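You operate a simulated robot arm through the tools that you are given. There is no shell and no other tool.

You run a simulated robot arm. Do the job below in one go: nothing can be reset, and whatever is moved stays where it is left.

TASK
Put things in order on the top of the long bench. At the end: the purple cloth pad is on the red carton; the teal knob pad stands where the white camera stood; the yellow round brush is on the banded silver tin; the white camera from the top of the long bench is on the green felt box; whatever was shut is shut again. Leave all else as you found it, and nothing knocked over.
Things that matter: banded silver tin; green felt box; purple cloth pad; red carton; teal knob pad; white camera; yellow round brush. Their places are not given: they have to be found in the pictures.

It is judged by the outcome, as a careful person would: the job done as asked, and still so three seconds after it is handed in. It fails if anything else is knocked over, pushed out of place, dropped, spilled or broken. Flat cloth is picked up by pressing the open fingertips on it (5 to 10 N) and closing them slowly along it; thin cloth reads only 2 to 8 mm in the jaws.

THE ROBOT
A 7-joint arm with a two-finger parallel gripper, fixed in place. Base frame: the origin is at the foot of the arm, x ahead of it, y to its left, z up; the work surface is at about z = 0. Readings come in m, degrees, newtons and seconds.
With the tool pointing down near the work surface it reaches from about 0.24 to 0.62 m from the base axis. Its first joint turns from -66.0 to 66.0 degrees. Payload 2.6 kg.
The tool frame sits at the grasp point between the pads (the TCP): z along the fingers, y along the line on which they close. The tips reach 0.03 m beyond it. The gripper opens to 0.094 m. The fingers are 0.028 m wide and 0.01 m thick; the gripper's body (0.05 by 0.096 m) begins 0.055 m behind the TCP.
Orientation is told as [roll, pitch, yaw] about the base's x, y, z axes, in that order, counted from this pose: with the fingers straight down and closing along the base's y, the tool's x points along the base's -x, its y along +y and its z along -z.

THE INTERFACE
- The arm moves only by the tool arm_command. Its argument "targets" is one flat list of numbers, 7 for each row, row after row: the shift along the base's x, y, z in units of 25 mm (1.0 is 25 mm), then the turn, a rotation vector about the base's x, y, z in units of 6 degrees (1.0 is 6 degrees), then the gripper command, from -1 (fully open) to 1 (shut), values between in proportion. In form: [tx, ty, tz, rx, ry, rz, grip, tx, ty, tz, rx, ry, rz, grip, ...]. A call has 1 to 20 rows; each row shifts and turns the commanded pose from where the row before left it. A call with a number of a shift or a turn outside -1 to 1 is refused whole. Each row takes 0.2 s and may step no farther than 0.05 m and 8.6 degrees from the row before; otherwise, or with a gripper value out of range, the whole call is refused. Where a pose cannot be reached the arm comes as near as it can. A force on the tool above 40 N (or 10 N above the force at the start of the call, whichever is more), or a blocked arm, ends the call early, and 0.2 s more pass. Each finger travels about 0.072 m/s and halts on what it meets, pressing with about 39 N; the grip force reading is that of the motor and also rises with nothing between the fingers. The clock runs only during rows and for 0.2 s after the last one: add rows that do not move to give the fingers time. It gives the time, the measured TCP pose, the force on the tool (base axes), the opening and the grip force at its end, in the units of the frame above (readings bear some noise), with the torque about the TCP (base axes, N m) and any sound that the robot's microphone picked up.
- Cameras (640 x 400 px; columns grow to the right, rows downward): "scene" is fixed at [0.0421, 0.4518, 0.5446]; the picture's right is [-0.62, -0.78, 0.00], its down [-0.57, 0.46, -0.68] and it looks along [0.53, -0.43, -0.73] (base axes); focal length 288 px, centre (320, 200). "wrist" rides on the gripper at [0.076, 0.014, -0.102] in the tool frame; the picture's right is [-0.18, 0.98, 0.00], its down [-0.75, -0.14, -0.64] and it looks along [-0.63, -0.12, 0.77] (tool axes); focal length 243 px, centre (320, 200).
- snapshot(camera): a new picture of that camera. It takes no simulated time.
- locate(camera, pixels): there is no depth. For up to 12 entries [column, row, z] of the newest picture of that camera ("zoom" is the newest enlarged one), the place [x, y] in the base frame at which the ray of that pixel passes the height z, good to about 0.003 m. It takes no simulated time.
- inspect(camera, box): a new picture of the part [left, top, right, bottom] of that camera's present view, enlarged. It takes no simulated time.
- sign_off(): hands the job in; it is judged then, once.

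Unless the task says otherwise, let go and move clear before handing in.

The tools are called by a JSON object that holds its "name" and its "arguments". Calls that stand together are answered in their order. arm_command: Moves the arm, as the interface text tells. Its arguments: {"type":"object","properties":{"targets":{"type":"array","items":{"type":"number"}}},"required":["targets"]} The other tools are called the same way: snapshot (camera) takes a picture; locate (camera, pixels) gives the place at which the rays of pixels pass given heights; inspect (camera, box) takes an enlarged picture of a part of a camera's view; sign_off () hands the job in.

At the start:

```text
clock: 0.0
eef_pos: [0.4269, 0.0659, 0.2647]
tcp_rot: [0.0, 0.0, -0.1]
ft_force: [-0.5, 0.0, 0.8]
moment: [0.0, 0.04, -0.01]
opening: 0.094
grasp_force: 0.2
```

scene: 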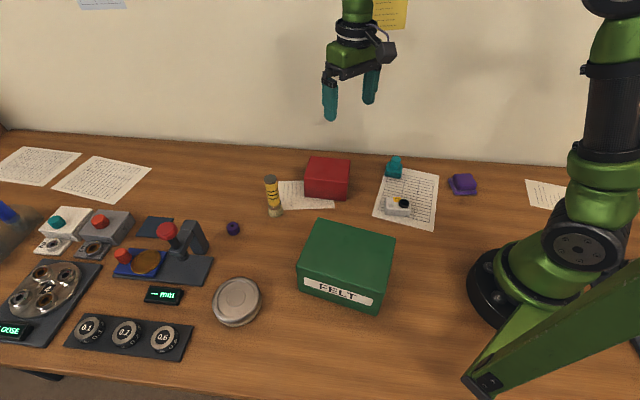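
wrist: 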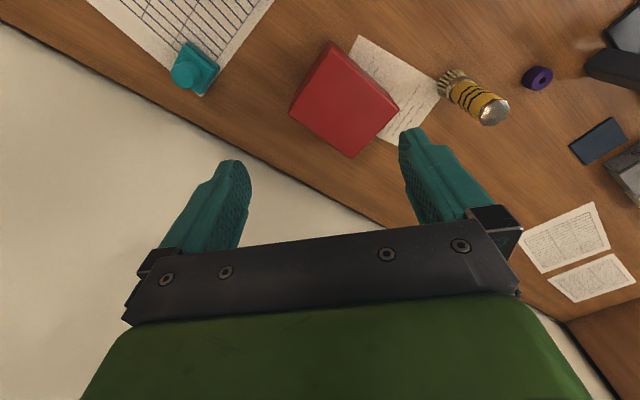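

The scene shows a red carton near (328,178), a green felt box near (345,265), a teal knob pad at (394,166), a white camera at (398,205), a purple pad at (463,184), a yellow brush-like object at (273,195) and a round tin at (237,300). I'll zoom in on each before moving.

{"name": "inspect", "arguments": {"camera": "scene", "box": [360, 140, 500, 230]}}

{"name": "inspect", "arguments": {"camera": "scene", "box": [200, 140, 360, 240]}}

{"name": "inspect", "arguments": {"camera": "scene", "box": [200, 210, 400, 335]}}

{"name": "inspect", "arguments": {"camera": "scene", "box": [0, 190, 220, 370]}}

```text
4.44 times, centred on (430, 185) of scene
```

zoom: 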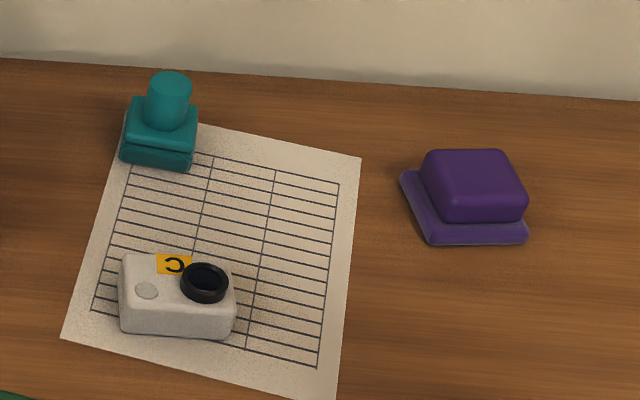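

```text
4.00 times, centred on (280, 190) of scene
```

zoom: 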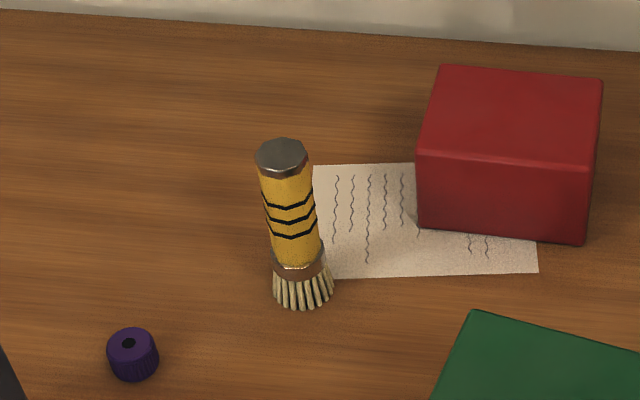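

```text
3.20 times, centred on (300, 272) of scene
```

zoom: 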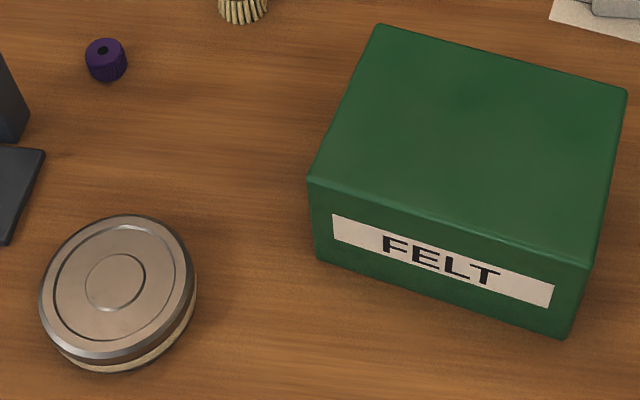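

```text
2.22 times, centred on (110, 280) of scene
```

zoom: 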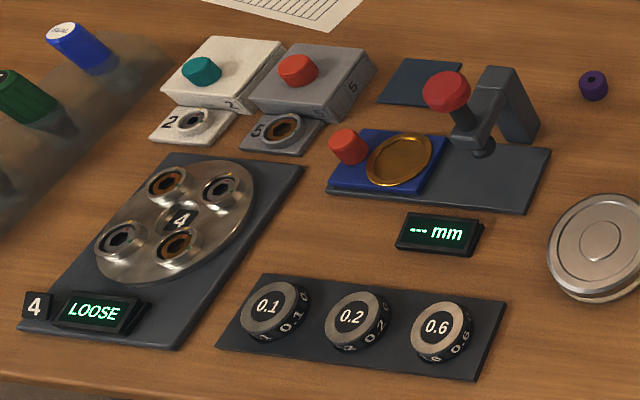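

The zooms show every item clearly: the teal pad has a knob on a square base, the purple pad has a flat flange under a block, and the brush stands on its bristles. I'll locate their key points, using z=0 for bottoms and guesses for tops.

{"name": "locate", "arguments": {"camera": "scene", "pixels": [[386, 176, 0], [402, 178.5, 0], [387, 214.5, 0], [409, 216, 0], [454, 194.5, 0], [475, 194.5, 0], [448, 179, 0], [304.5, 197, 0], [345, 200, 0], [268, 214.5, 0], [283, 214.5, 0], [233, 234, 0]]}}

{"name": "locate", "arguments": {"camera": "scene", "pixels": [[299, 291, 0], [376, 315, 0], [297, 268, 0.05], [383, 292, 0.05], [318, 219, 0.05], [395, 239, 0.05], [297, 268, 0.07], [383, 292, 0.07], [318, 219, 0.07], [395, 239, 0.07], [238, 327, 0], [236, 298, 0.03]]}}

```text
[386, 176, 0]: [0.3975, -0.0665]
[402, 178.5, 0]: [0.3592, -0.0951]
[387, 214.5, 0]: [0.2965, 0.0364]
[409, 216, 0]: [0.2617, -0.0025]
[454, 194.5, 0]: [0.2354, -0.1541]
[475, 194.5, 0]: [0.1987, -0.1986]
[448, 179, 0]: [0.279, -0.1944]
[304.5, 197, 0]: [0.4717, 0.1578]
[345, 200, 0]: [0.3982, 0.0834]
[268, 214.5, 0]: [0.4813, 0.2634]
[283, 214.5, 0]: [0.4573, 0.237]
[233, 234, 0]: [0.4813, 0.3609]
```

```text
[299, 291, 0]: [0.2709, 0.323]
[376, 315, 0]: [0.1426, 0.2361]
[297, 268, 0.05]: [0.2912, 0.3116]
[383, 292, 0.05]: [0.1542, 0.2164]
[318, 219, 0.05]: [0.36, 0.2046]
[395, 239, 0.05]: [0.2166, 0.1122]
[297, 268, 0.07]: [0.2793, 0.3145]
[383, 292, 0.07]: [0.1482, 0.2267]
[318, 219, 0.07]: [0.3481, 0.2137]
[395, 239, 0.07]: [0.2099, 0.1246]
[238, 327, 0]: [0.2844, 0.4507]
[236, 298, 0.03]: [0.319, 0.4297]
```

The bottoms put the white camera near (0.28,0.01), the teal pad near (0.38,-0.09), the brush near (0.47,0.25), and the tin near (0.31,0.44). Next I'll locate the wall line and the red carton's top corners to judge clearances.

{"name": "locate", "arguments": {"camera": "scene", "pixels": [[100, 137, 0], [250, 146, 0], [330, 150, 0], [395, 154, 0], [500, 161, 0], [305, 180, 0.05], [348, 181.5, 0.05], [310, 156.5, 0.05], [350, 160, 0.05], [305, 180, 0.07], [348, 181.5, 0.07], [350, 160, 0.07]]}}

{"name": "locate", "arguments": {"camera": "scene", "pixels": [[386, 197, 0.025], [410, 200, 0.025], [411, 207, 0.025], [387, 203, 0.03], [387, 164, 0.02], [403, 167, 0.02], [397, 158, 0.045], [454, 189, 0.02], [475, 188, 0.025], [453, 174, 0.025], [470, 174, 0.025], [271, 179, 0.1]]}}

```text
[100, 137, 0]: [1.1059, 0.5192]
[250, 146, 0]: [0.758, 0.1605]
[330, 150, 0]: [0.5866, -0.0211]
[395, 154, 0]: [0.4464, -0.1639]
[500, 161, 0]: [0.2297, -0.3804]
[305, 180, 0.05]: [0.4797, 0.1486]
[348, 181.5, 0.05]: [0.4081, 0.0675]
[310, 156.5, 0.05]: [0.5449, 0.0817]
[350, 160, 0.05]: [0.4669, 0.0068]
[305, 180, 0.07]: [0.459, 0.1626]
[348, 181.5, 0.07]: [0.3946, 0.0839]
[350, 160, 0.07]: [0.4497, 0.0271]
```

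```text
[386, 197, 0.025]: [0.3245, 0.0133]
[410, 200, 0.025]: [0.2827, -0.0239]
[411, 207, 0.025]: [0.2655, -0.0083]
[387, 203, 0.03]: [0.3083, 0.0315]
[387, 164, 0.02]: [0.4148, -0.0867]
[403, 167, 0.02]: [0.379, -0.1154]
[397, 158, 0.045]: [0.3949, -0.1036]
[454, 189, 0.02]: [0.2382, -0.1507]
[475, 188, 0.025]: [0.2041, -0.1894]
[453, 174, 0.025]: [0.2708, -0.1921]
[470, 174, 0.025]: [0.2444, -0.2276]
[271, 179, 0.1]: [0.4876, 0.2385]
```

The wall foot runs along x−y≈0.605, the carton top is at about z≈0.06 centred near (0.465,0.084), and the box top is at about z≈0.085. I'll move the open gripper high above the white camera and look with the wrist camera.

{"name": "arm_command", "arguments": {"targets": [-0.85, -0.4, 0, 0, 0, 0, -1, -0.85, -0.4, 0, 0, 0, 0, -1, -0.85, -0.4, 0, 0, 0, 0, -1, -0.85, -0.4, 0, 0, 0, 0, -1, -0.85, -0.4, 0, 0, 0, 0, -1, -0.85, -0.4, 0, 0, 0, 0, -1, 0, 0, 0, 0, 0, 0, -1]}}

{"name": "snapshot", "arguments": {"camera": "wrist"}}

```text
clock: 1.6
eef_pos: [0.2996, 0.0054, 0.2649]
tcp_rot: [0.0, -0.1, -0.1]
ft_force: [0.0, 0.7, 0.1]
moment: [-0.01, -0.02, 0.02]
opening: 0.0942
grasp_force: 0.1
```

```text
taken
```

wrist: 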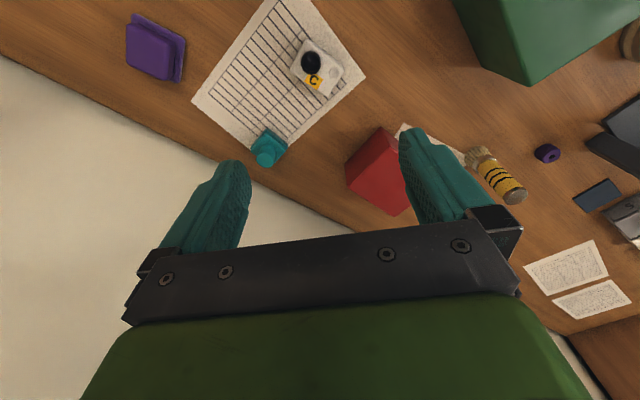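

The arm moved exactly as commanded, and the wrist view shows the white camera at (317,68), the teal pad at (268,150) and the purple pad at (155,48). I'll zoom in on each for orientation.

{"name": "inspect", "arguments": {"camera": "wrist", "box": [270, 20, 370, 110]}}

{"name": "locate", "arguments": {"camera": "wrist", "pixels": [[307, 38, 0.025], [344, 70, 0.025], [326, 95, 0.01], [290, 68, 0.025], [311, 62, 0.035]]}}

{"name": "inspect", "arguments": {"camera": "wrist", "box": [100, 0, 300, 175]}}

```text
4.44 times, centred on (320, 65) of wrist
```

zoom: 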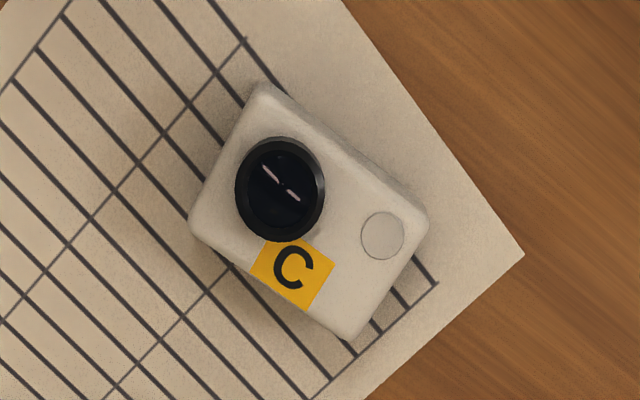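

```text
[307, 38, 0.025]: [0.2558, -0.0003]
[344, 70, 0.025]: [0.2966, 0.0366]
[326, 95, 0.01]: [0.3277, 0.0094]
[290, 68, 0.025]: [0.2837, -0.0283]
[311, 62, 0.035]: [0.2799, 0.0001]
```

```text
2.29 times, centred on (200, 88) of wrist
```

zoom: 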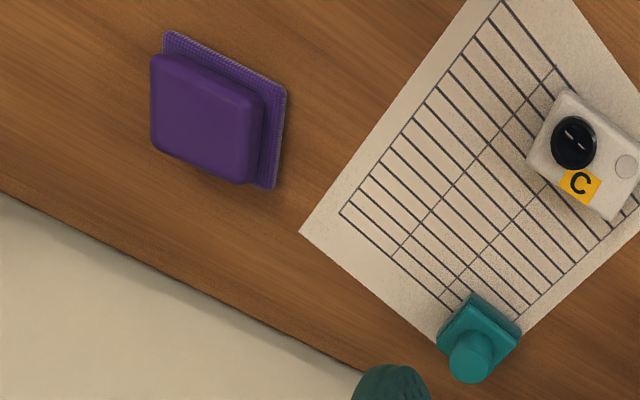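

The white camera's top face corners give a centre near (0.290,0.004), about 0.055×0.039 m with its long side at about 45°. I'll yaw +45° to close across the short side and come down to z≈0.12 for a check view.

{"name": "arm_command", "arguments": {"targets": [-0.048, -0.007, -0.725, 0, 0, 0.9375, -1, -0.048, -0.007, -0.725, 0, 0, 0.9375, -1, -0.048, -0.007, -0.725, 0, 0, 0.9375, -1, -0.048, -0.007, -0.725, 0, 0, 0.9375, -1, -0.048, -0.007, -0.725, 0, 0, 0.9375, -1, -0.048, -0.007, -0.725, 0, 0, 0.9375, -1, -0.048, -0.007, -0.725, 0, 0, 0.9375, -1, -0.048, -0.007, -0.725, 0, 0, 0.9375, -1, 0, 0, 0, 0, 0, 0, -1]}}

{"name": "snapshot", "arguments": {"camera": "wrist"}}

{"name": "snapshot", "arguments": {"camera": "scene"}}

```text
clock: 3.6
eef_pos: [0.2899, 0.0037, 0.1205]
tcp_rot: [-0.1, 0.0, 45.0]
ft_force: [-0.3, 0.5, 0.0]
moment: [-0.01, 0.01, -0.02]
opening: 0.0941
grasp_force: 0.3
```

```text
taken
```

wrist: 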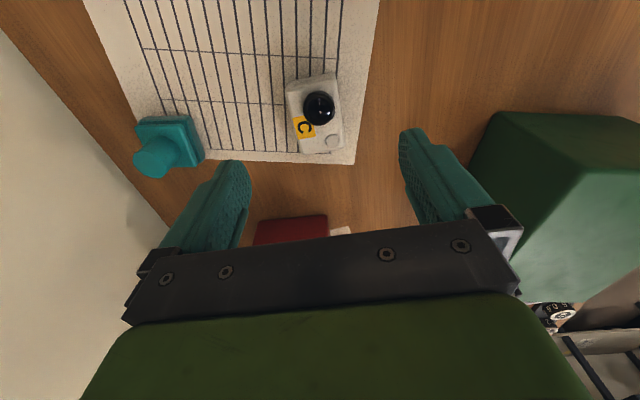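

```text
taken
```

scene: 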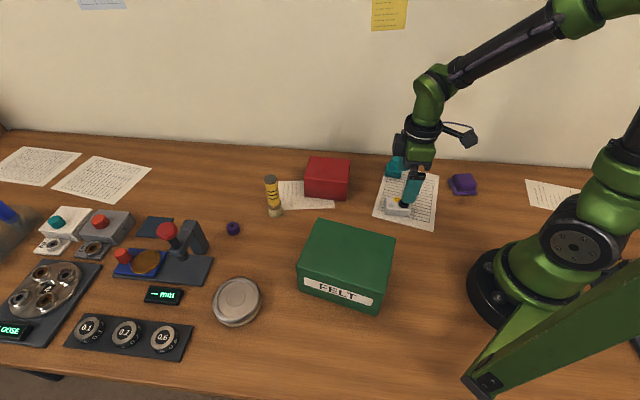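

The camera body now sits at (315,113) between the fingers. I'll zoom to get its corners precisely.

{"name": "inspect", "arguments": {"camera": "wrist", "box": [265, 60, 365, 165]}}

```text
3.81 times, centred on (315, 112) of wrist
```

zoom: 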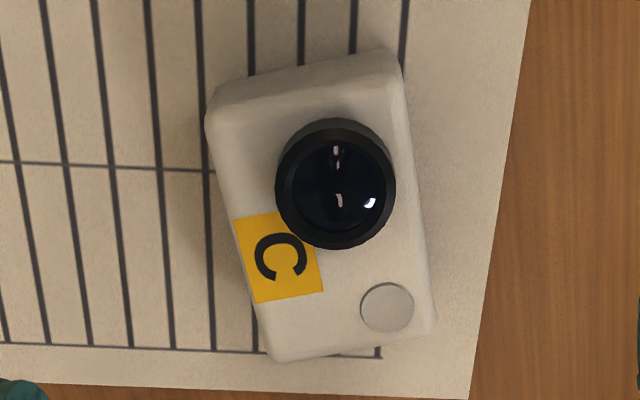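

The top-face corners in this zoom are about (212,122), (400,82), (436,325) and (272,358). I'll locate these at z≈0.028.

{"name": "locate", "arguments": {"camera": "zoom", "pixels": [[212, 118, 0.028], [400, 80, 0.028], [436, 326, 0.028], [272, 360, 0.028], [210, 95, 0.0], [390, 50, 0.0], [335, 185, 0.035], [436, 326, 0.022], [272, 360, 0.022]]}}

```text
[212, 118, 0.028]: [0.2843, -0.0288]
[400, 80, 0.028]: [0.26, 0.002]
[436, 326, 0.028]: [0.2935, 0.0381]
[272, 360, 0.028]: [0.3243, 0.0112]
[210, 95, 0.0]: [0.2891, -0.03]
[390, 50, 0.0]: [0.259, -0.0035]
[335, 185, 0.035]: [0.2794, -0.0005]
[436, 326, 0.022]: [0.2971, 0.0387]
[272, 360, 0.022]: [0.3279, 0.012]
```

The camera's centre is about (0.2905,0.005) with its long axis at about 45°, matching the current yaw. I'll lower to z≈0.039 with the fingers open on either side and check the force before closing.

{"name": "arm_command", "arguments": {"targets": [0.02, 0.03, -0.8, 0, 0, 0, -1, 0, 0.02, -0.8, 0, 0, 0, -1, 0, 0, -0.8, 0, 0, 0, -1, 0, 0, -0.6, 0, 0, 0, -1, 0, 0, -0.26, 0, 0, 0, -1, 0, 0, 0, 0, 0, 0, -1]}}

{"name": "snapshot", "arguments": {"camera": "wrist"}}

{"name": "inspect", "arguments": {"camera": "scene", "box": [360, 140, 500, 230]}}

```text
clock: 5.0
eef_pos: [0.291, 0.0064, 0.0392]
tcp_rot: [0.0, -0.1, 44.8]
ft_force: [0.0, -0.4, 0.4]
moment: [-0.02, -0.01, 0.0]
opening: 0.0939
grasp_force: 0.1
```

```text
taken
```

wrist: 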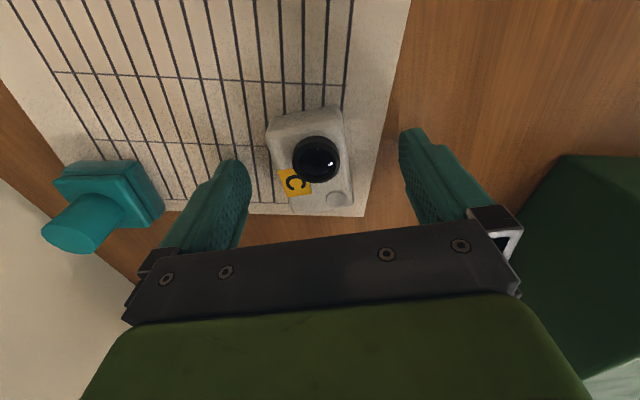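

```text
4.44 times, centred on (430, 185) of scene
```

zoom: 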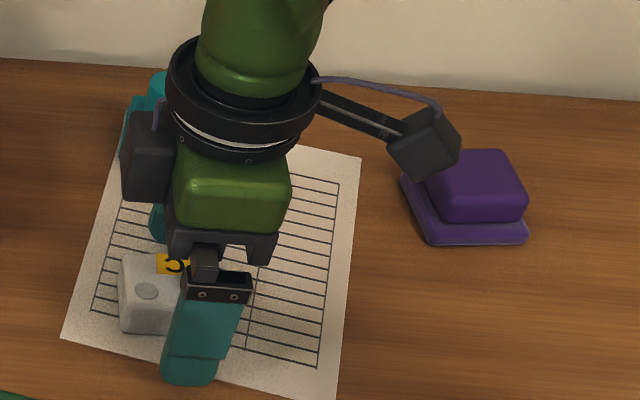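

The body at (312,165) is between the pads and the force reads nothing. I'll close the fingers gradually on the camera.

{"name": "arm_command", "arguments": {"targets": [0, 0, 0, 0, 0, 0, -0.5, 0, 0, 0, 0, 0, 0, -0.1, 0, 0, 0, 0, 0, 0, 0.1, 0, 0, 0, 0, 0, 0, 0.25, 0, 0, 0, 0, 0, 0, 0.35, 0, 0, 0, 0, 0, 0, 0.35]}}

{"name": "snapshot", "arguments": {"camera": "wrist"}}

```text
clock: 6.4
eef_pos: [0.2907, 0.0051, 0.0399]
tcp_rot: [0.0, 0.1, 45.0]
ft_force: [-0.2, 0.8, -0.1]
moment: [0.04, 0.01, 0.01]
opening: 0.0412
grasp_force: 38.9
```

```text
taken
```

wrist: 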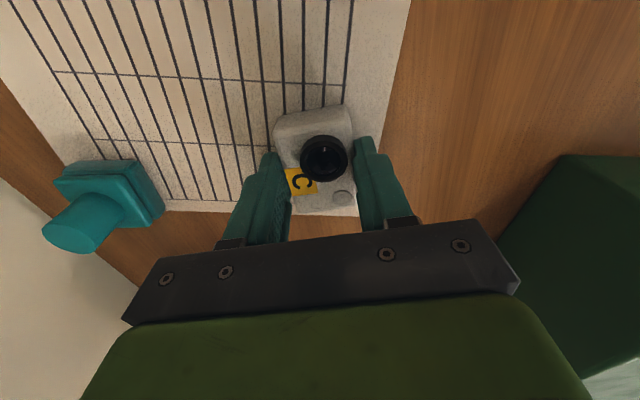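

The grip holds at 0.041 m and 39 N. I'll lift straight up by about 0.15 m and check the hold.

{"name": "arm_command", "arguments": {"targets": [0, 0, 0.3, 0, 0, 0, 0.4, 0, 0, 0.7, 0, 0, 0, 0.4, 0, 0, 1, 0, 0, 0, 0.4, 0, 0, 1, 0, 0, 0, 0.4, 0, 0, 1, 0, 0, 0, 0.4, 0, 0, 1, 0, 0, 0, 0.4, 0, 0, 1, 0, 0, 0, 0.4, 0, 0, 0, 0, 0, 0, 0.4]}}

{"name": "snapshot", "arguments": {"camera": "scene"}}

{"name": "snapshot", "arguments": {"camera": "wrist"}}

```text
clock: 8.2
eef_pos: [0.2899, 0.005, 0.1898]
tcp_rot: [0.0, -0.1, 44.9]
ft_force: [-0.2, 0.1, -0.1]
moment: [-0.01, 0.03, 0.0]
opening: 0.0282
grasp_force: 0.1
```

```text
taken
```

scene: 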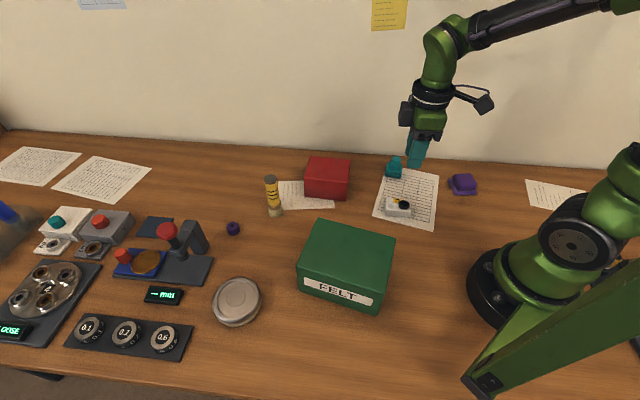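

```text
taken
```

wrist: 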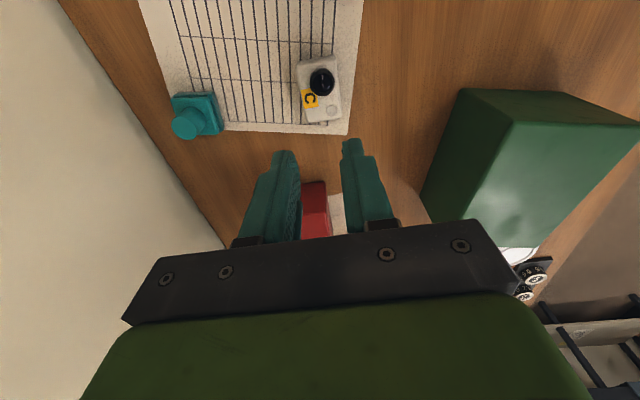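

The fingers closed to 0.028 m empty and the white camera is still on the paper at (397,207), so it slipped out during the lift. I'll zoom in on it to see its exact present state.

{"name": "inspect", "arguments": {"camera": "wrist", "box": [270, 40, 370, 140]}}

{"name": "inspect", "arguments": {"camera": "scene", "box": [370, 180, 430, 225]}}

```text
4.00 times, centred on (320, 90) of wrist
```

zoom: 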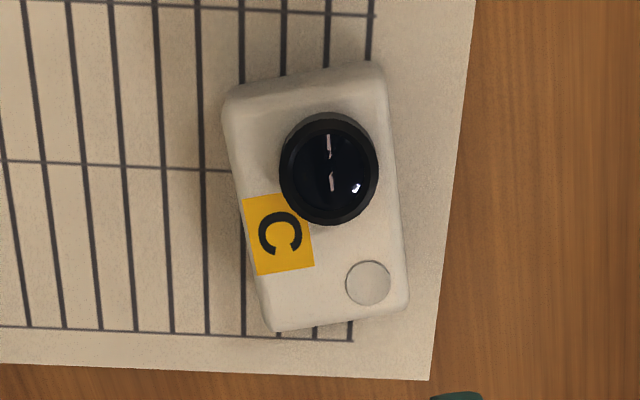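

```text
8.89 times, centred on (400, 202) of scene
```

zoom: 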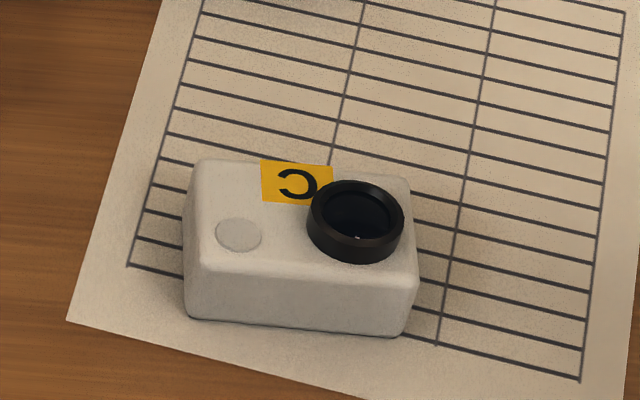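

The camera is upright on the paper, only about 0.022 m tall, so my pads held just its upper edge. I'll locate its new corners to grip lower.

{"name": "locate", "arguments": {"camera": "zoom", "pixels": [[190, 316, 0], [408, 337, 0], [190, 265, 0.02], [418, 287, 0.02], [198, 163, 0.02], [408, 180, 0.02], [190, 265, 0.025], [418, 287, 0.025]]}}

{"name": "locate", "arguments": {"camera": "wrist", "pixels": [[296.5, 68, 0.022], [336.5, 62, 0.022], [342, 117, 0.022], [309, 122.5, 0.022], [322, 82, 0.03]]}}

```text
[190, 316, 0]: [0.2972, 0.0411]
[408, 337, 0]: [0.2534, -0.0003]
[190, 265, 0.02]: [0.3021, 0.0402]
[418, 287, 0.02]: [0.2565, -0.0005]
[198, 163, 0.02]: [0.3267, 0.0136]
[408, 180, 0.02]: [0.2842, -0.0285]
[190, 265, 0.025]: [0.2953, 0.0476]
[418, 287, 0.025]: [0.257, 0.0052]
```

```text
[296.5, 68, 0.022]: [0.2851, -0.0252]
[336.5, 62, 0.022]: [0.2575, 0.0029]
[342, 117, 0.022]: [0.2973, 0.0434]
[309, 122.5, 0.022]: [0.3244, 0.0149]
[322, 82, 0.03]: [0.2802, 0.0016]
```

The centre is now about (0.2915,0.0075), barely shifted and only about 0.021 m tall. I'll reopen and descend to TCP z≈0.033, so the tips sit about 3 mm above the paper.

{"name": "arm_command", "arguments": {"targets": [0.064, 0.1, 0, 0, 0, 0, -1, 0, 0, 0, 0, 0, 0, -1, 0, 0, -0.9, 0, 0, 0, -1, 0, 0, -1, 0, 0, 0, -1, 0, 0, -1, 0, 0, 0, -1, 0, 0, -1, 0, 0, 0, -1, 0, 0, -1, 0, 0, 0, -1, 0, 0, -0.8, 0, 0, 0, -1, 0, 0, -0.3, 0, 0, 0, -1, 0, 0, -0.26, 0, 0, 0, -1, 0, 0, 0, 0, 0, 0, -1]}}

{"name": "snapshot", "arguments": {"camera": "wrist"}}

```text
clock: 10.6
eef_pos: [0.2923, 0.0075, 0.0322]
tcp_rot: [0.0, 0.0, 44.9]
ft_force: [0.1, -0.7, 0.0]
moment: [-0.01, -0.05, -0.01]
opening: 0.094
grasp_force: 0.1
```

```text
taken
```

wrist: 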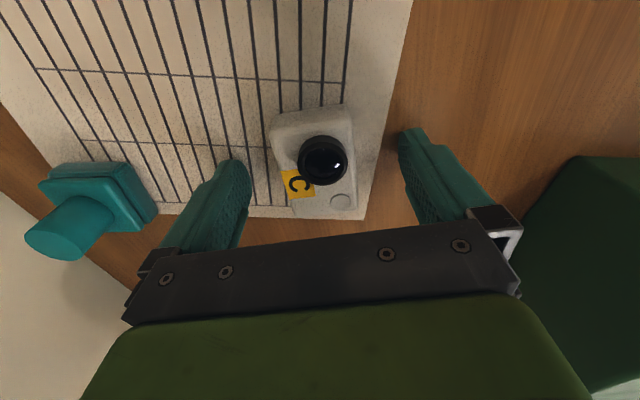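

The tips are at about z≈0.002 with no contact force and the camera is centred at (317,165). I'll close firmly and lift only about 2 cm to test.

{"name": "arm_command", "arguments": {"targets": [0, 0, 0, 0, 0, 0, -0.5, 0, 0, 0, 0, 0, 0, -0.1, 0, 0, 0, 0, 0, 0, 0.1, 0, 0, 0, 0, 0, 0, 0.3, 0, 0, 0, 0, 0, 0, 0.6, 0, 0, 0, 0, 0, 0, 0.8, 0, 0, 0, 0, 0, 0, 1]}}

{"name": "arm_command", "arguments": {"targets": [0, 0, 0.1, 0, 0, 0, 1, 0, 0, 0.2, 0, 0, 0, 1, 0, 0, 0.3, 0, 0, 0, 1, 0, 0, 0.3, 0, 0, 0, 1, 0, 0, 0, 0, 0, 0, 1]}}

{"name": "snapshot", "arguments": {"camera": "wrist"}}

{"name": "inspect", "arguments": {"camera": "scene", "box": [360, 150, 460, 230]}}

```text
clock: 12.2
eef_pos: [0.2917, 0.0083, 0.0334]
tcp_rot: [0.0, -0.1, 45.0]
ft_force: [-0.4, -0.1, 2.0]
moment: [0.04, -0.03, 0.0]
opening: 0.041
grasp_force: 38.8
```

```text
clock: 13.4
eef_pos: [0.2929, 0.0087, 0.0549]
tcp_rot: [0.1, 0.0, 45.0]
ft_force: [-0.4, -0.3, -1.0]
moment: [0.0, 0.01, -0.02]
opening: 0.0409
grasp_force: 38.7
```

```text
taken
```

wrist: 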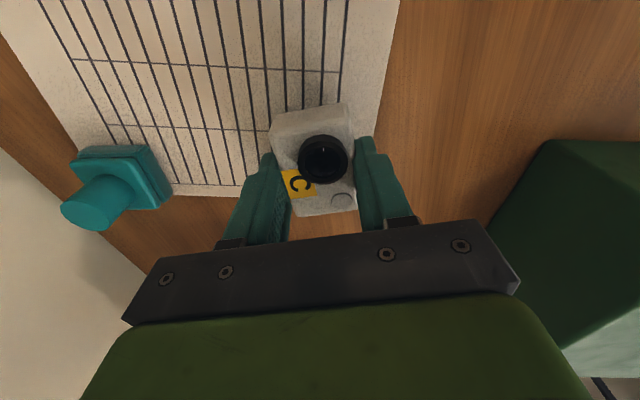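

```text
5.00 times, centred on (410, 190) of scene
```

zoom: 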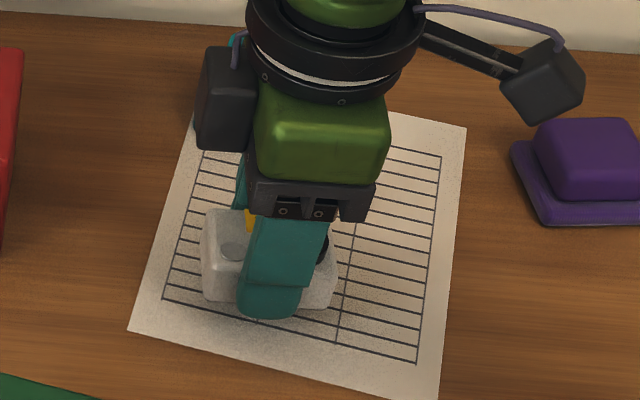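

It is held now: opening 0.041 m, about 1 N of weight, and the camera visibly up between the pads at (315,160). I'll lift gently to z≈0.19.

{"name": "arm_command", "arguments": {"targets": [0, 0, 0.4, 0, 0, 0, 1, 0, 0, 0.5, 0, 0, 0, 1, 0, 0, 0.5, 0, 0, 0, 1, 0, 0, 0.5, 0, 0, 0, 1, 0, 0, 0.5, 0, 0, 0, 1, 0, 0, 0.5, 0, 0, 0, 1, 0, 0, 0.5, 0, 0, 0, 1, 0, 0, 0.5, 0, 0, 0, 1, 0, 0, 0.5, 0, 0, 0, 1, 0, 0, 0.5, 0, 0, 0, 1, 0, 0, 0.4, 0, 0, 0, 1, 0, 0, 0, 0, 0, 0, 1]}}

{"name": "snapshot", "arguments": {"camera": "wrist"}}

```text
clock: 16.0
eef_pos: [0.2913, 0.0071, 0.1886]
tcp_rot: [0.0, 0.0, 44.9]
ft_force: [0.2, -0.5, -0.2]
moment: [-0.04, 0.02, -0.01]
opening: 0.0408
grasp_force: 39.1
```

```text
taken
```

wrist: 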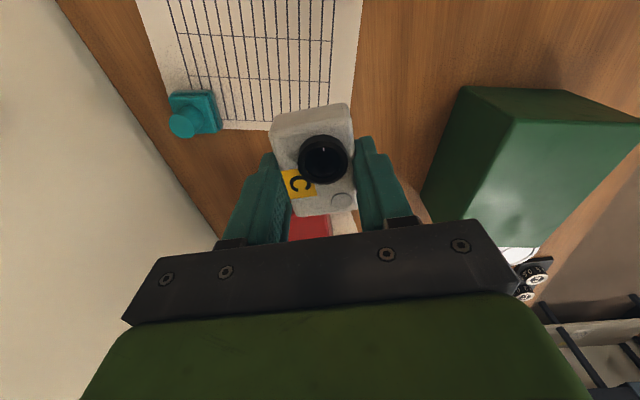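

The camera is firmly held at 0.0408 m. I'll carry it over the centre of the green box, about (0.24,0.226), turning −12° to match the box's edges.

{"name": "arm_command", "arguments": {"targets": [-0.17, 0.4, 0, 0, 0, -0.167, 1, -0.17, 0.7, 0, 0, 0, -0.167, 1, -0.17, 0.75, 0, 0, 0, -0.167, 1, -0.17, 0.8, 0, 0, 0, -0.167, 1, -0.17, 0.8, 0, 0, 0, -0.167, 1, -0.17, 0.8, 0, 0, 0, -0.167, 1, -0.17, 0.8, 0, 0, 0, -0.167, 1, -0.17, 0.8, 0, 0, 0, -0.167, 1, -0.17, 0.8, 0, 0, 0, -0.167, 1, -0.17, 0.8, 0, 0, 0, -0.167, 1, -0.17, 0.75, 0, 0, 0, -0.167, 1, -0.17, 0.5, 0, 0, 0, -0.167, 1, 0, 0, 0, 0, 0, 0, 1]}}

{"name": "snapshot", "arguments": {"camera": "scene"}}

{"name": "snapshot", "arguments": {"camera": "wrist"}}

```text
clock: 18.8
eef_pos: [0.2405, 0.2252, 0.1887]
tcp_rot: [0.0, 0.1, 32.8]
ft_force: [0.2, 0.0, -1.3]
moment: [0.01, -0.01, -0.05]
opening: 0.041
grasp_force: 38.6
```

```text
taken
```

scene: 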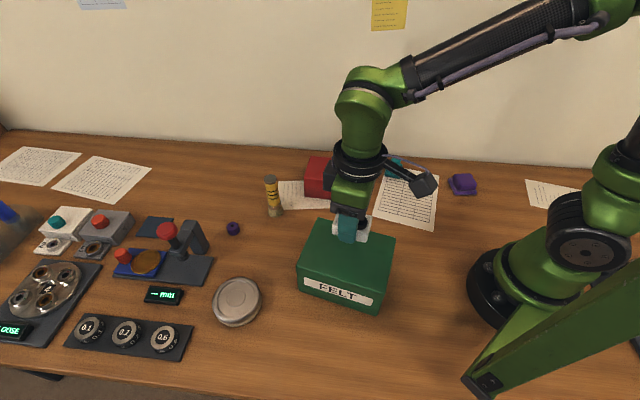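

```text
taken
```

wrist: 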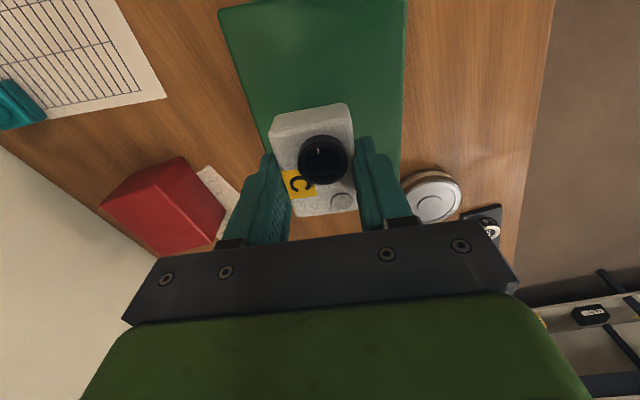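

The camera hangs over the box. I'll check the box's top edges in the wrist view to confirm I'm centred.

{"name": "inspect", "arguments": {"camera": "wrist", "box": [200, 0, 460, 230]}}

{"name": "locate", "arguments": {"camera": "wrist", "pixels": [[219, 14, 0.085], [407, 0, 0.085], [402, 100, 0.085], [250, 100, 0.085], [400, 160, 0.085], [262, 140, 0.085]]}}

```text
1.74 times, centred on (330, 115) of wrist
```

zoom: 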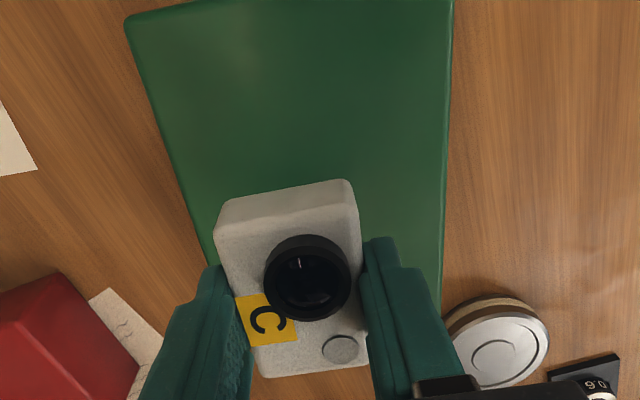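

```text
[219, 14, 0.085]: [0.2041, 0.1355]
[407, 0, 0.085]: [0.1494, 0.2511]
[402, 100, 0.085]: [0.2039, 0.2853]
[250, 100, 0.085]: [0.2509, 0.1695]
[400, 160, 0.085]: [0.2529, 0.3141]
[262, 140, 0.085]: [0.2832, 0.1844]
```

The wrist view agrees that the box top centre is about (0.239,0.227), right below me. I'll descend to z≈0.137 first, then creep to contact.

{"name": "arm_command", "arguments": {"targets": [0, 0, -0.6, 0, 0, 0, 1, 0, 0, -0.6, 0, 0, 0, 1, 0, 0, -0.6, 0, 0, 0, 1, 0, 0, -0.25, 0, 0, 0, 1, 0, 0, 0, 0, 0, 0, 1]}}

{"name": "inspect", "arguments": {"camera": "scene", "box": [290, 190, 410, 310]}}

```text
clock: 20.0
eef_pos: [0.2418, 0.226, 0.1367]
tcp_rot: [0.0, 0.0, 32.8]
ft_force: [0.6, 0.1, -1.4]
moment: [-0.02, 0.0, -0.02]
opening: 0.0411
grasp_force: 39.0
```

```text
3.33 times, centred on (350, 250) of scene
```

zoom: 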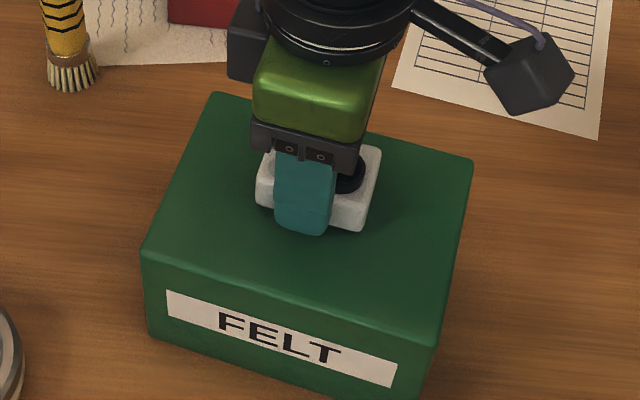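

There's still a gap under the camera and its weight of about 1.4 N is still on the gripper. I'll creep down in small steps.

{"name": "arm_command", "arguments": {"targets": [0, 0, -0.15, 0, 0, 0, 1, 0, 0, -0.15, 0, 0, 0, 1, 0, 0, -0.12, 0, 0, 0, 1, 0, 0, 0, 0, 0, 0, 1]}}

{"name": "arm_command", "arguments": {"targets": [0, 0, -0.1, 0, 0, 0, 1, 0, 0, 0, 0, 0, 0, 1]}}

{"name": "arm_command", "arguments": {"targets": [0, 0, -0.1, 0, 0, 0, 1, 0, 0, 0, 0, 0, 0, 1]}}

```text
clock: 20.6
eef_pos: [0.2424, 0.226, 0.1323]
tcp_rot: [-0.1, -0.1, 32.8]
ft_force: [-1.2, -0.8, 5.5]
moment: [-0.01, 0.04, 0.01]
opening: 0.0409
grasp_force: 39.3
stopped in row 3: the force on the tool passed its limit at 43 N (the readings are from after the stop); the commanded pose is now the measured one
```

```text
clock: 21.1
eef_pos: [0.2427, 0.2257, 0.1309]
tcp_rot: [0.0, -0.4, 32.5]
ft_force: [-1.2, -0.6, 5.8]
moment: [-0.05, 0.05, 0.0]
opening: 0.0412
grasp_force: 39.6
stopped in row 2: the force on the tool passed its limit at 42 N (the readings are from after the stop); the commanded pose is now the measured one
```

```text
clock: 21.5
eef_pos: [0.2434, 0.2269, 0.1322]
tcp_rot: [0.1, -0.5, 32.3]
ft_force: [-1.3, -1.3, 6.5]
moment: [-0.05, 0.06, 0.01]
opening: 0.0411
grasp_force: 39.2
stopped in row 2: the force on the tool passed its limit at 42 N (the readings are from after the stop); the commanded pose is now the measured one
```

The camera touched the box top at TCP z≈0.132, so the top is near 0.098; the residual force is only about 6 N. I'll open the fingers and rise straight up.

{"name": "arm_command", "arguments": {"targets": [0, 0, 0, 0, 0, 0, 0.1, 0, 0, 0, 0, 0, 0, -0.1, 0, 0, 0, 0, 0, 0, -0.4, 0, 0, 0, 0, 0, 0, -0.7, 0, 0, 0, 0, 0, 0, -0.7]}}

{"name": "arm_command", "arguments": {"targets": [0, 0, 0.3, 0, 0, 0, -0.7, 0, 0, 0.7, 0, 0, 0, -0.7, 0, 0, 1, 0, 0, 0, -0.7, 0, 0, 1, 0, 0, 0, -0.7, 0, 0, 0, 0, 0, 0, -1]}}

{"name": "snapshot", "arguments": {"camera": "scene"}}

{"name": "snapshot", "arguments": {"camera": "wrist"}}

```text
clock: 22.7
eef_pos: [0.2424, 0.2262, 0.1322]
tcp_rot: [0.0, -0.5, 32.4]
ft_force: [-0.2, -0.3, 0.2]
moment: [-0.02, -0.02, 0.02]
opening: 0.0798
grasp_force: 0.1
```

```text
clock: 23.9
eef_pos: [0.2427, 0.2253, 0.2079]
tcp_rot: [-0.1, -0.4, 32.4]
ft_force: [-0.4, 0.3, -0.4]
moment: [0.0, 0.0, 0.01]
opening: 0.0939
grasp_force: 0.1
```

```text
taken
```

scene: 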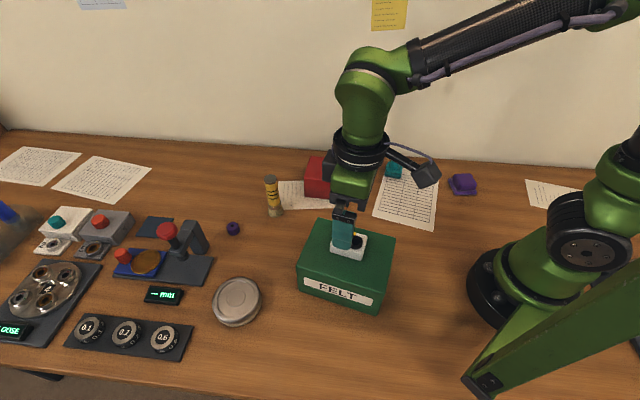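

```text
taken
```

wrist: 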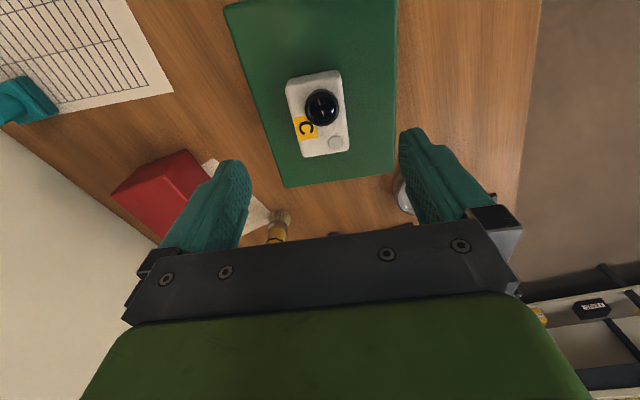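

The white camera rests flat on the green box and the box hasn't moved. Next I'll take the open gripper over the teal knob pad at a safe height and look.

{"name": "arm_command", "arguments": {"targets": [0.363, -0.5, 0.1, 0, 0.07, 0.15, -1, 0.363, -0.85, 0.1, 0, 0, 0.15, -1, 0.363, -0.87, 0.1, 0, 0, 0.15, -1, 0.363, -0.87, 0.1, 0, 0, 0.15, -1, 0.363, -0.87, 0.1, 0, 0, 0.15, -1, 0.363, -0.87, 0, 0, 0, 0.15, -1, 0.363, -0.87, 0, 0, 0, 0.15, -1, 0.363, -0.87, 0, 0, 0, 0.15, -1, 0.363, -0.87, 0, 0, 0, 0.15, -1, 0.363, -0.87, 0, 0, 0, 0.15, -1, 0.363, -0.87, 0, 0, 0, 0.15, -1, 0.363, -0.87, 0, 0, 0, 0.15, -1, 0.363, -0.87, 0, 0, 0, 0.15, -1, 0.363, -0.87, 0, 0, 0, 0.15, -1, 0, 0, 0, 0, 0, 0, -1]}}

{"name": "snapshot", "arguments": {"camera": "wrist"}}

{"name": "snapshot", "arguments": {"camera": "scene"}}

```text
clock: 27.1
eef_pos: [0.3701, -0.069, 0.2202]
tcp_rot: [0.2, -0.2, 45.0]
ft_force: [0.3, -0.1, -1.2]
moment: [-0.01, 0.0, 0.0]
opening: 0.094
grasp_force: 0.0
```

```text
taken
```

wrist: 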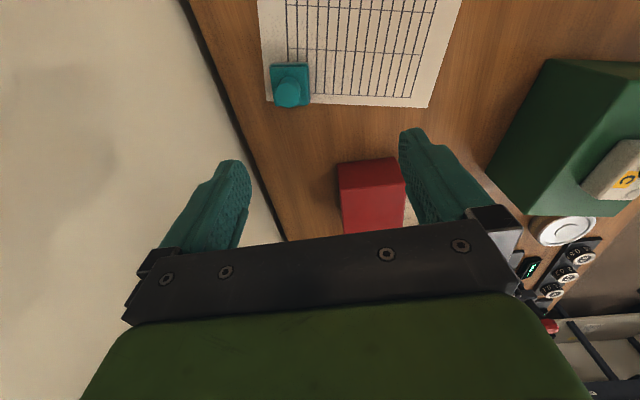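

```text
taken
```

scene: 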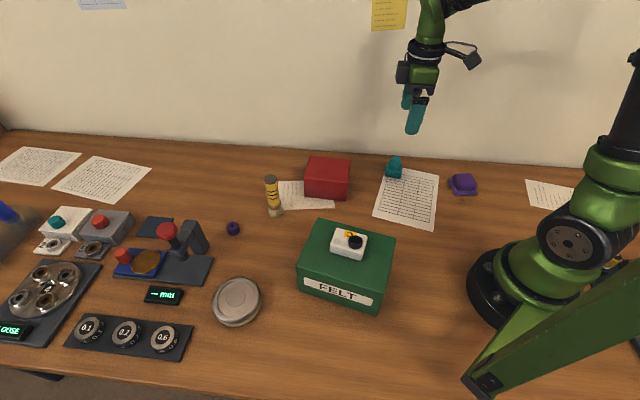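

The scene shows the white camera sitting well on the green box at (348,244). In the wrist view the teal pad is at (290,85); I'll zoom in for its outline.

{"name": "inspect", "arguments": {"camera": "wrist", "box": [255, 50, 325, 120]}}

{"name": "inspect", "arguments": {"camera": "scene", "box": [370, 145, 420, 190]}}

```text
5.71 times, centred on (290, 85) of wrist
```

zoom: 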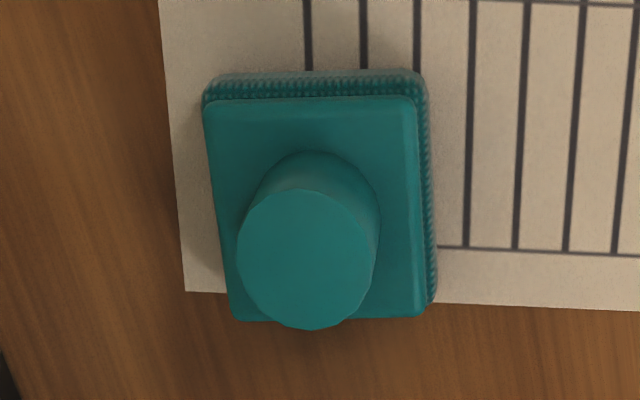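

```text
8.89 times, centred on (395, 168) of scene
```

zoom: 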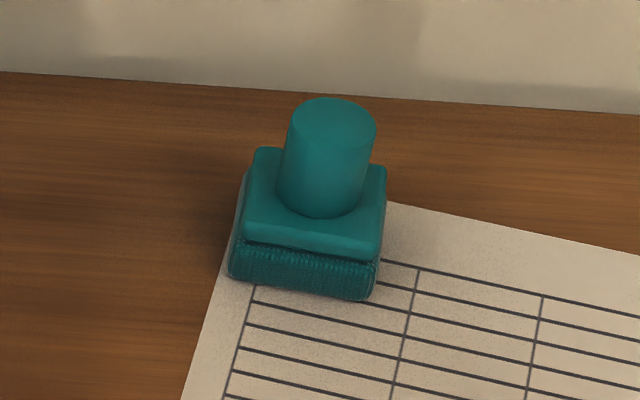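

The pad is a plate over a textured cloth base with a knob on top. I'll locate its base corners and top plate corners.

{"name": "locate", "arguments": {"camera": "zoom", "pixels": [[230, 276, 0], [367, 300, 0], [245, 232, 0.02], [380, 255, 0.02], [258, 148, 0.022], [386, 166, 0.022], [334, 120, 0.05], [318, 205, 0.022]]}}

{"name": "locate", "arguments": {"camera": "wrist", "pixels": [[269.5, 67, 0.022], [306, 66, 0.022], [308.5, 105, 0.022], [275.5, 106, 0.022], [270, 64, 0.005], [309, 63, 0.005], [287, 93, 0.05], [292, 79, 0.022]]}}

```text
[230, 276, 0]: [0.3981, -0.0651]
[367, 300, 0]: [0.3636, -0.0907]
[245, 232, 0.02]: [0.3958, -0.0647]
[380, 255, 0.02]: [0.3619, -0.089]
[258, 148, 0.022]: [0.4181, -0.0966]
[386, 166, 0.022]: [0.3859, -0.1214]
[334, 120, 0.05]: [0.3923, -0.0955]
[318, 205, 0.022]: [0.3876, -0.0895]
```

```text
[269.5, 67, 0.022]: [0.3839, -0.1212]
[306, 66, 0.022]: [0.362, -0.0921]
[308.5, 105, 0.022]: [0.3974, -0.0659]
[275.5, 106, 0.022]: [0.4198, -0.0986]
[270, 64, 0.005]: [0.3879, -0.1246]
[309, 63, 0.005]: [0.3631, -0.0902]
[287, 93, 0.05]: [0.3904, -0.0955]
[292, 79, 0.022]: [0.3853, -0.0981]
```

Both views agree: the pad's centre is (0.3905,−0.094), 0.043×0.038 m, turned about 36°. I'll yaw to 36° and descend above it, with a check at z≈0.10.

{"name": "arm_command", "arguments": {"targets": [0.163, -0.2, -0.96, 0, 0, -0.3, -1, 0.163, -0.2, -0.96, 0, 0, -0.3, -1, 0.163, -0.2, -0.96, 0, 0, -0.3, -1, 0.163, -0.2, -0.96, 0, 0, -0.3, -1, 0.163, -0.2, -0.96, 0, 0, -0.3, -1, 0, 0, 0, 0, 0, 0, -1]}}

{"name": "snapshot", "arguments": {"camera": "wrist"}}

```text
clock: 28.5
eef_pos: [0.3921, -0.0926, 0.0995]
tcp_rot: [0.2, -0.2, 36.0]
ft_force: [-0.2, -0.8, -0.3]
moment: [0.01, 0.02, -0.01]
opening: 0.094
grasp_force: 0.1
```

```text
taken
```

wrist: 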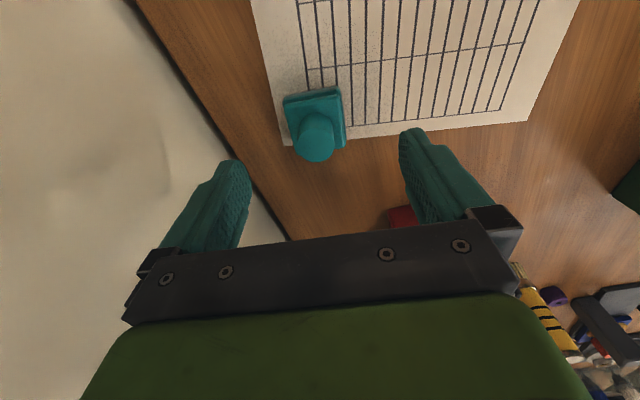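

The pad is centred between the fingers at (316,125). I'll descend to z≈0.036.

{"name": "arm_command", "arguments": {"targets": [0, 0, -0.8, 0, 0, 0, -1, 0, 0, -0.8, 0, 0, 0, -1, 0, 0, -0.6, 0, 0, 0, -1, 0, 0, -0.35, 0, 0, 0, -1, 0, 0, 0, 0, 0, 0, -1]}}

{"name": "snapshot", "arguments": {"camera": "wrist"}}

{"name": "inspect", "arguments": {"camera": "scene", "box": [350, 120, 470, 210]}}

```text
clock: 29.7
eef_pos: [0.3898, -0.0937, 0.035]
tcp_rot: [0.3, -0.2, 36.0]
ft_force: [-0.8, 0.0, -0.5]
moment: [-0.03, -0.02, 0.02]
opening: 0.0937
grasp_force: 0.1
```

```text
taken
```

wrist: 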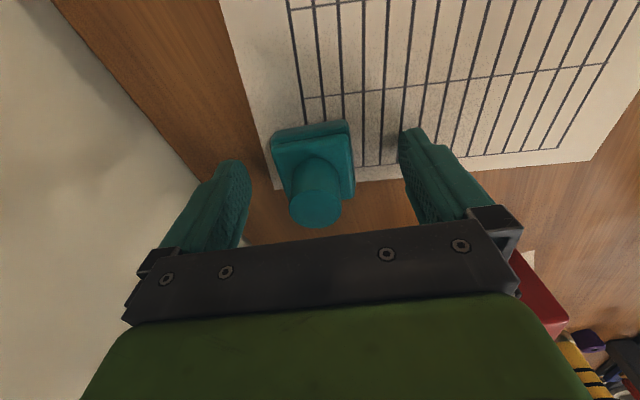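

```text
4.44 times, centred on (410, 165) of scene
```

zoom: 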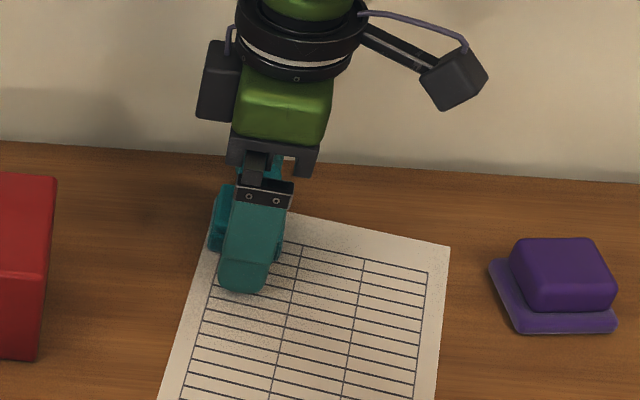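

The fingers straddle the pad at z≈0.035 with no contact force. I'll close gradually and then lift about 2 cm as a test.

{"name": "arm_command", "arguments": {"targets": [0, 0, 0, 0, 0, 0, -0.5, 0, 0, 0, 0, 0, 0, -0.1, 0, 0, 0, 0, 0, 0, 0.1, 0, 0, 0, 0, 0, 0, 0.3, 0, 0, 0, 0, 0, 0, 0.6, 0, 0, 0, 0, 0, 0, 0.8, 0, 0, 0, 0, 0, 0, 1]}}

{"name": "arm_command", "arguments": {"targets": [0, 0, 0.1, 0, 0, 0, 1, 0, 0, 0.2, 0, 0, 0, 1, 0, 0, 0.3, 0, 0, 0, 1, 0, 0, 0.3, 0, 0, 0, 1, 0, 0, 0, 0, 0, 0, 1]}}

{"name": "snapshot", "arguments": {"camera": "wrist"}}

{"name": "inspect", "arguments": {"camera": "scene", "box": [350, 120, 470, 210]}}

```text
clock: 31.3
eef_pos: [0.3912, -0.094, 0.0349]
tcp_rot: [0.2, 0.0, 36.0]
ft_force: [-0.2, -0.3, 0.4]
moment: [-0.01, 0.0, 0.0]
opening: 0.0452
grasp_force: 39.1
```

```text
clock: 32.5
eef_pos: [0.3912, -0.0939, 0.058]
tcp_rot: [0.2, 0.0, 36.0]
ft_force: [-0.2, -0.1, -0.1]
moment: [0.01, -0.01, 0.03]
opening: 0.045
grasp_force: 39.0
```

```text
taken
```

wrist: 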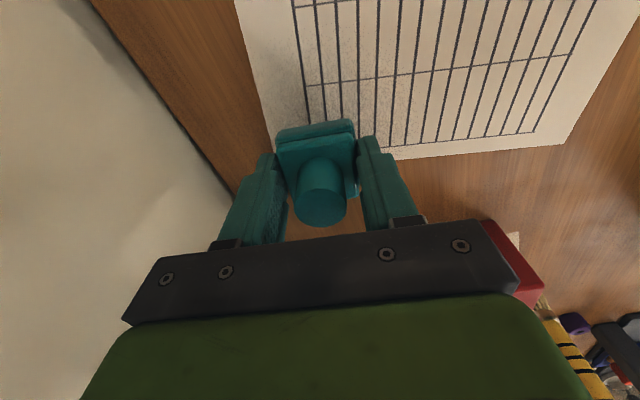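

```text
4.44 times, centred on (410, 165) of scene
```

zoom: 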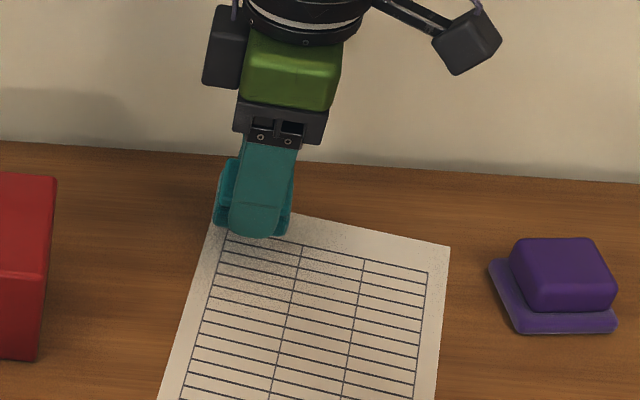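

The pad came up with the gripper, with the opening steady at 0.045 m. I'll lift to z≈0.12, then carry it to the camera's old spot, (0.2905,0.0045).

{"name": "arm_command", "arguments": {"targets": [0, 0, 0.4, 0, 0, 0, 1, 0, 0, 0.4, 0, 0, 0, 1, 0, 0, 0.4, 0, 0, 0, 1, 0, 0, 0.4, 0, 0, 0, 1, 0, 0, 0.4, 0, 0, 0, 1, 0, 0, 0.4, 0, 0, 0, 1, -0.4, 0.393, 0, 0, 0, 0.15, 1, -0.4, 0.393, 0, 0, 0, 0.15, 1, -0.4, 0.393, 0, 0, 0, 0.15, 1, -0.4, 0.393, 0, 0, 0, 0.15, 1, -0.4, 0.393, 0, 0, 0, 0.15, 1, -0.4, 0.393, 0, 0, 0, 0.15, 1, -0.4, 0.393, 0, 0, 0, 0.15, 1, -0.4, 0.393, 0, 0, 0, 0.15, 1, -0.4, 0.393, 0, 0, 0, 0.15, 1, -0.4, 0.393, 0, 0, 0, 0.15, 1, 0, 0, 0, 0, 0, 0, 1]}}

{"name": "snapshot", "arguments": {"camera": "wrist"}}

{"name": "inspect", "arguments": {"camera": "scene", "box": [340, 120, 480, 230]}}

```text
clock: 36.1
eef_pos: [0.2902, 0.0038, 0.1178]
tcp_rot: [0.2, 0.1, 45.1]
ft_force: [-0.1, -0.3, -0.2]
moment: [0.0, -0.04, -0.02]
opening: 0.0451
grasp_force: 39.2
```

```text
taken
```

wrist: 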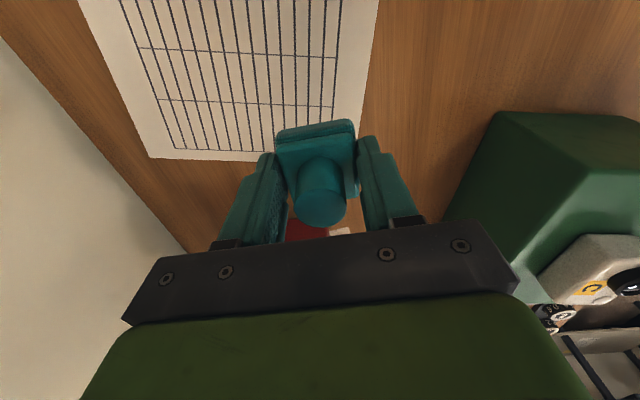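

```text
3.64 times, centred on (410, 175) of scene
```

zoom: 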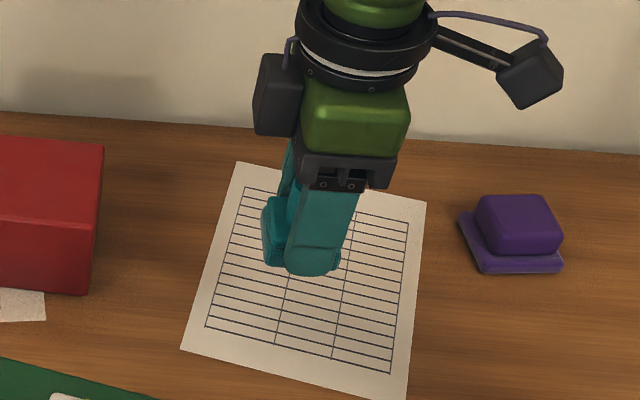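

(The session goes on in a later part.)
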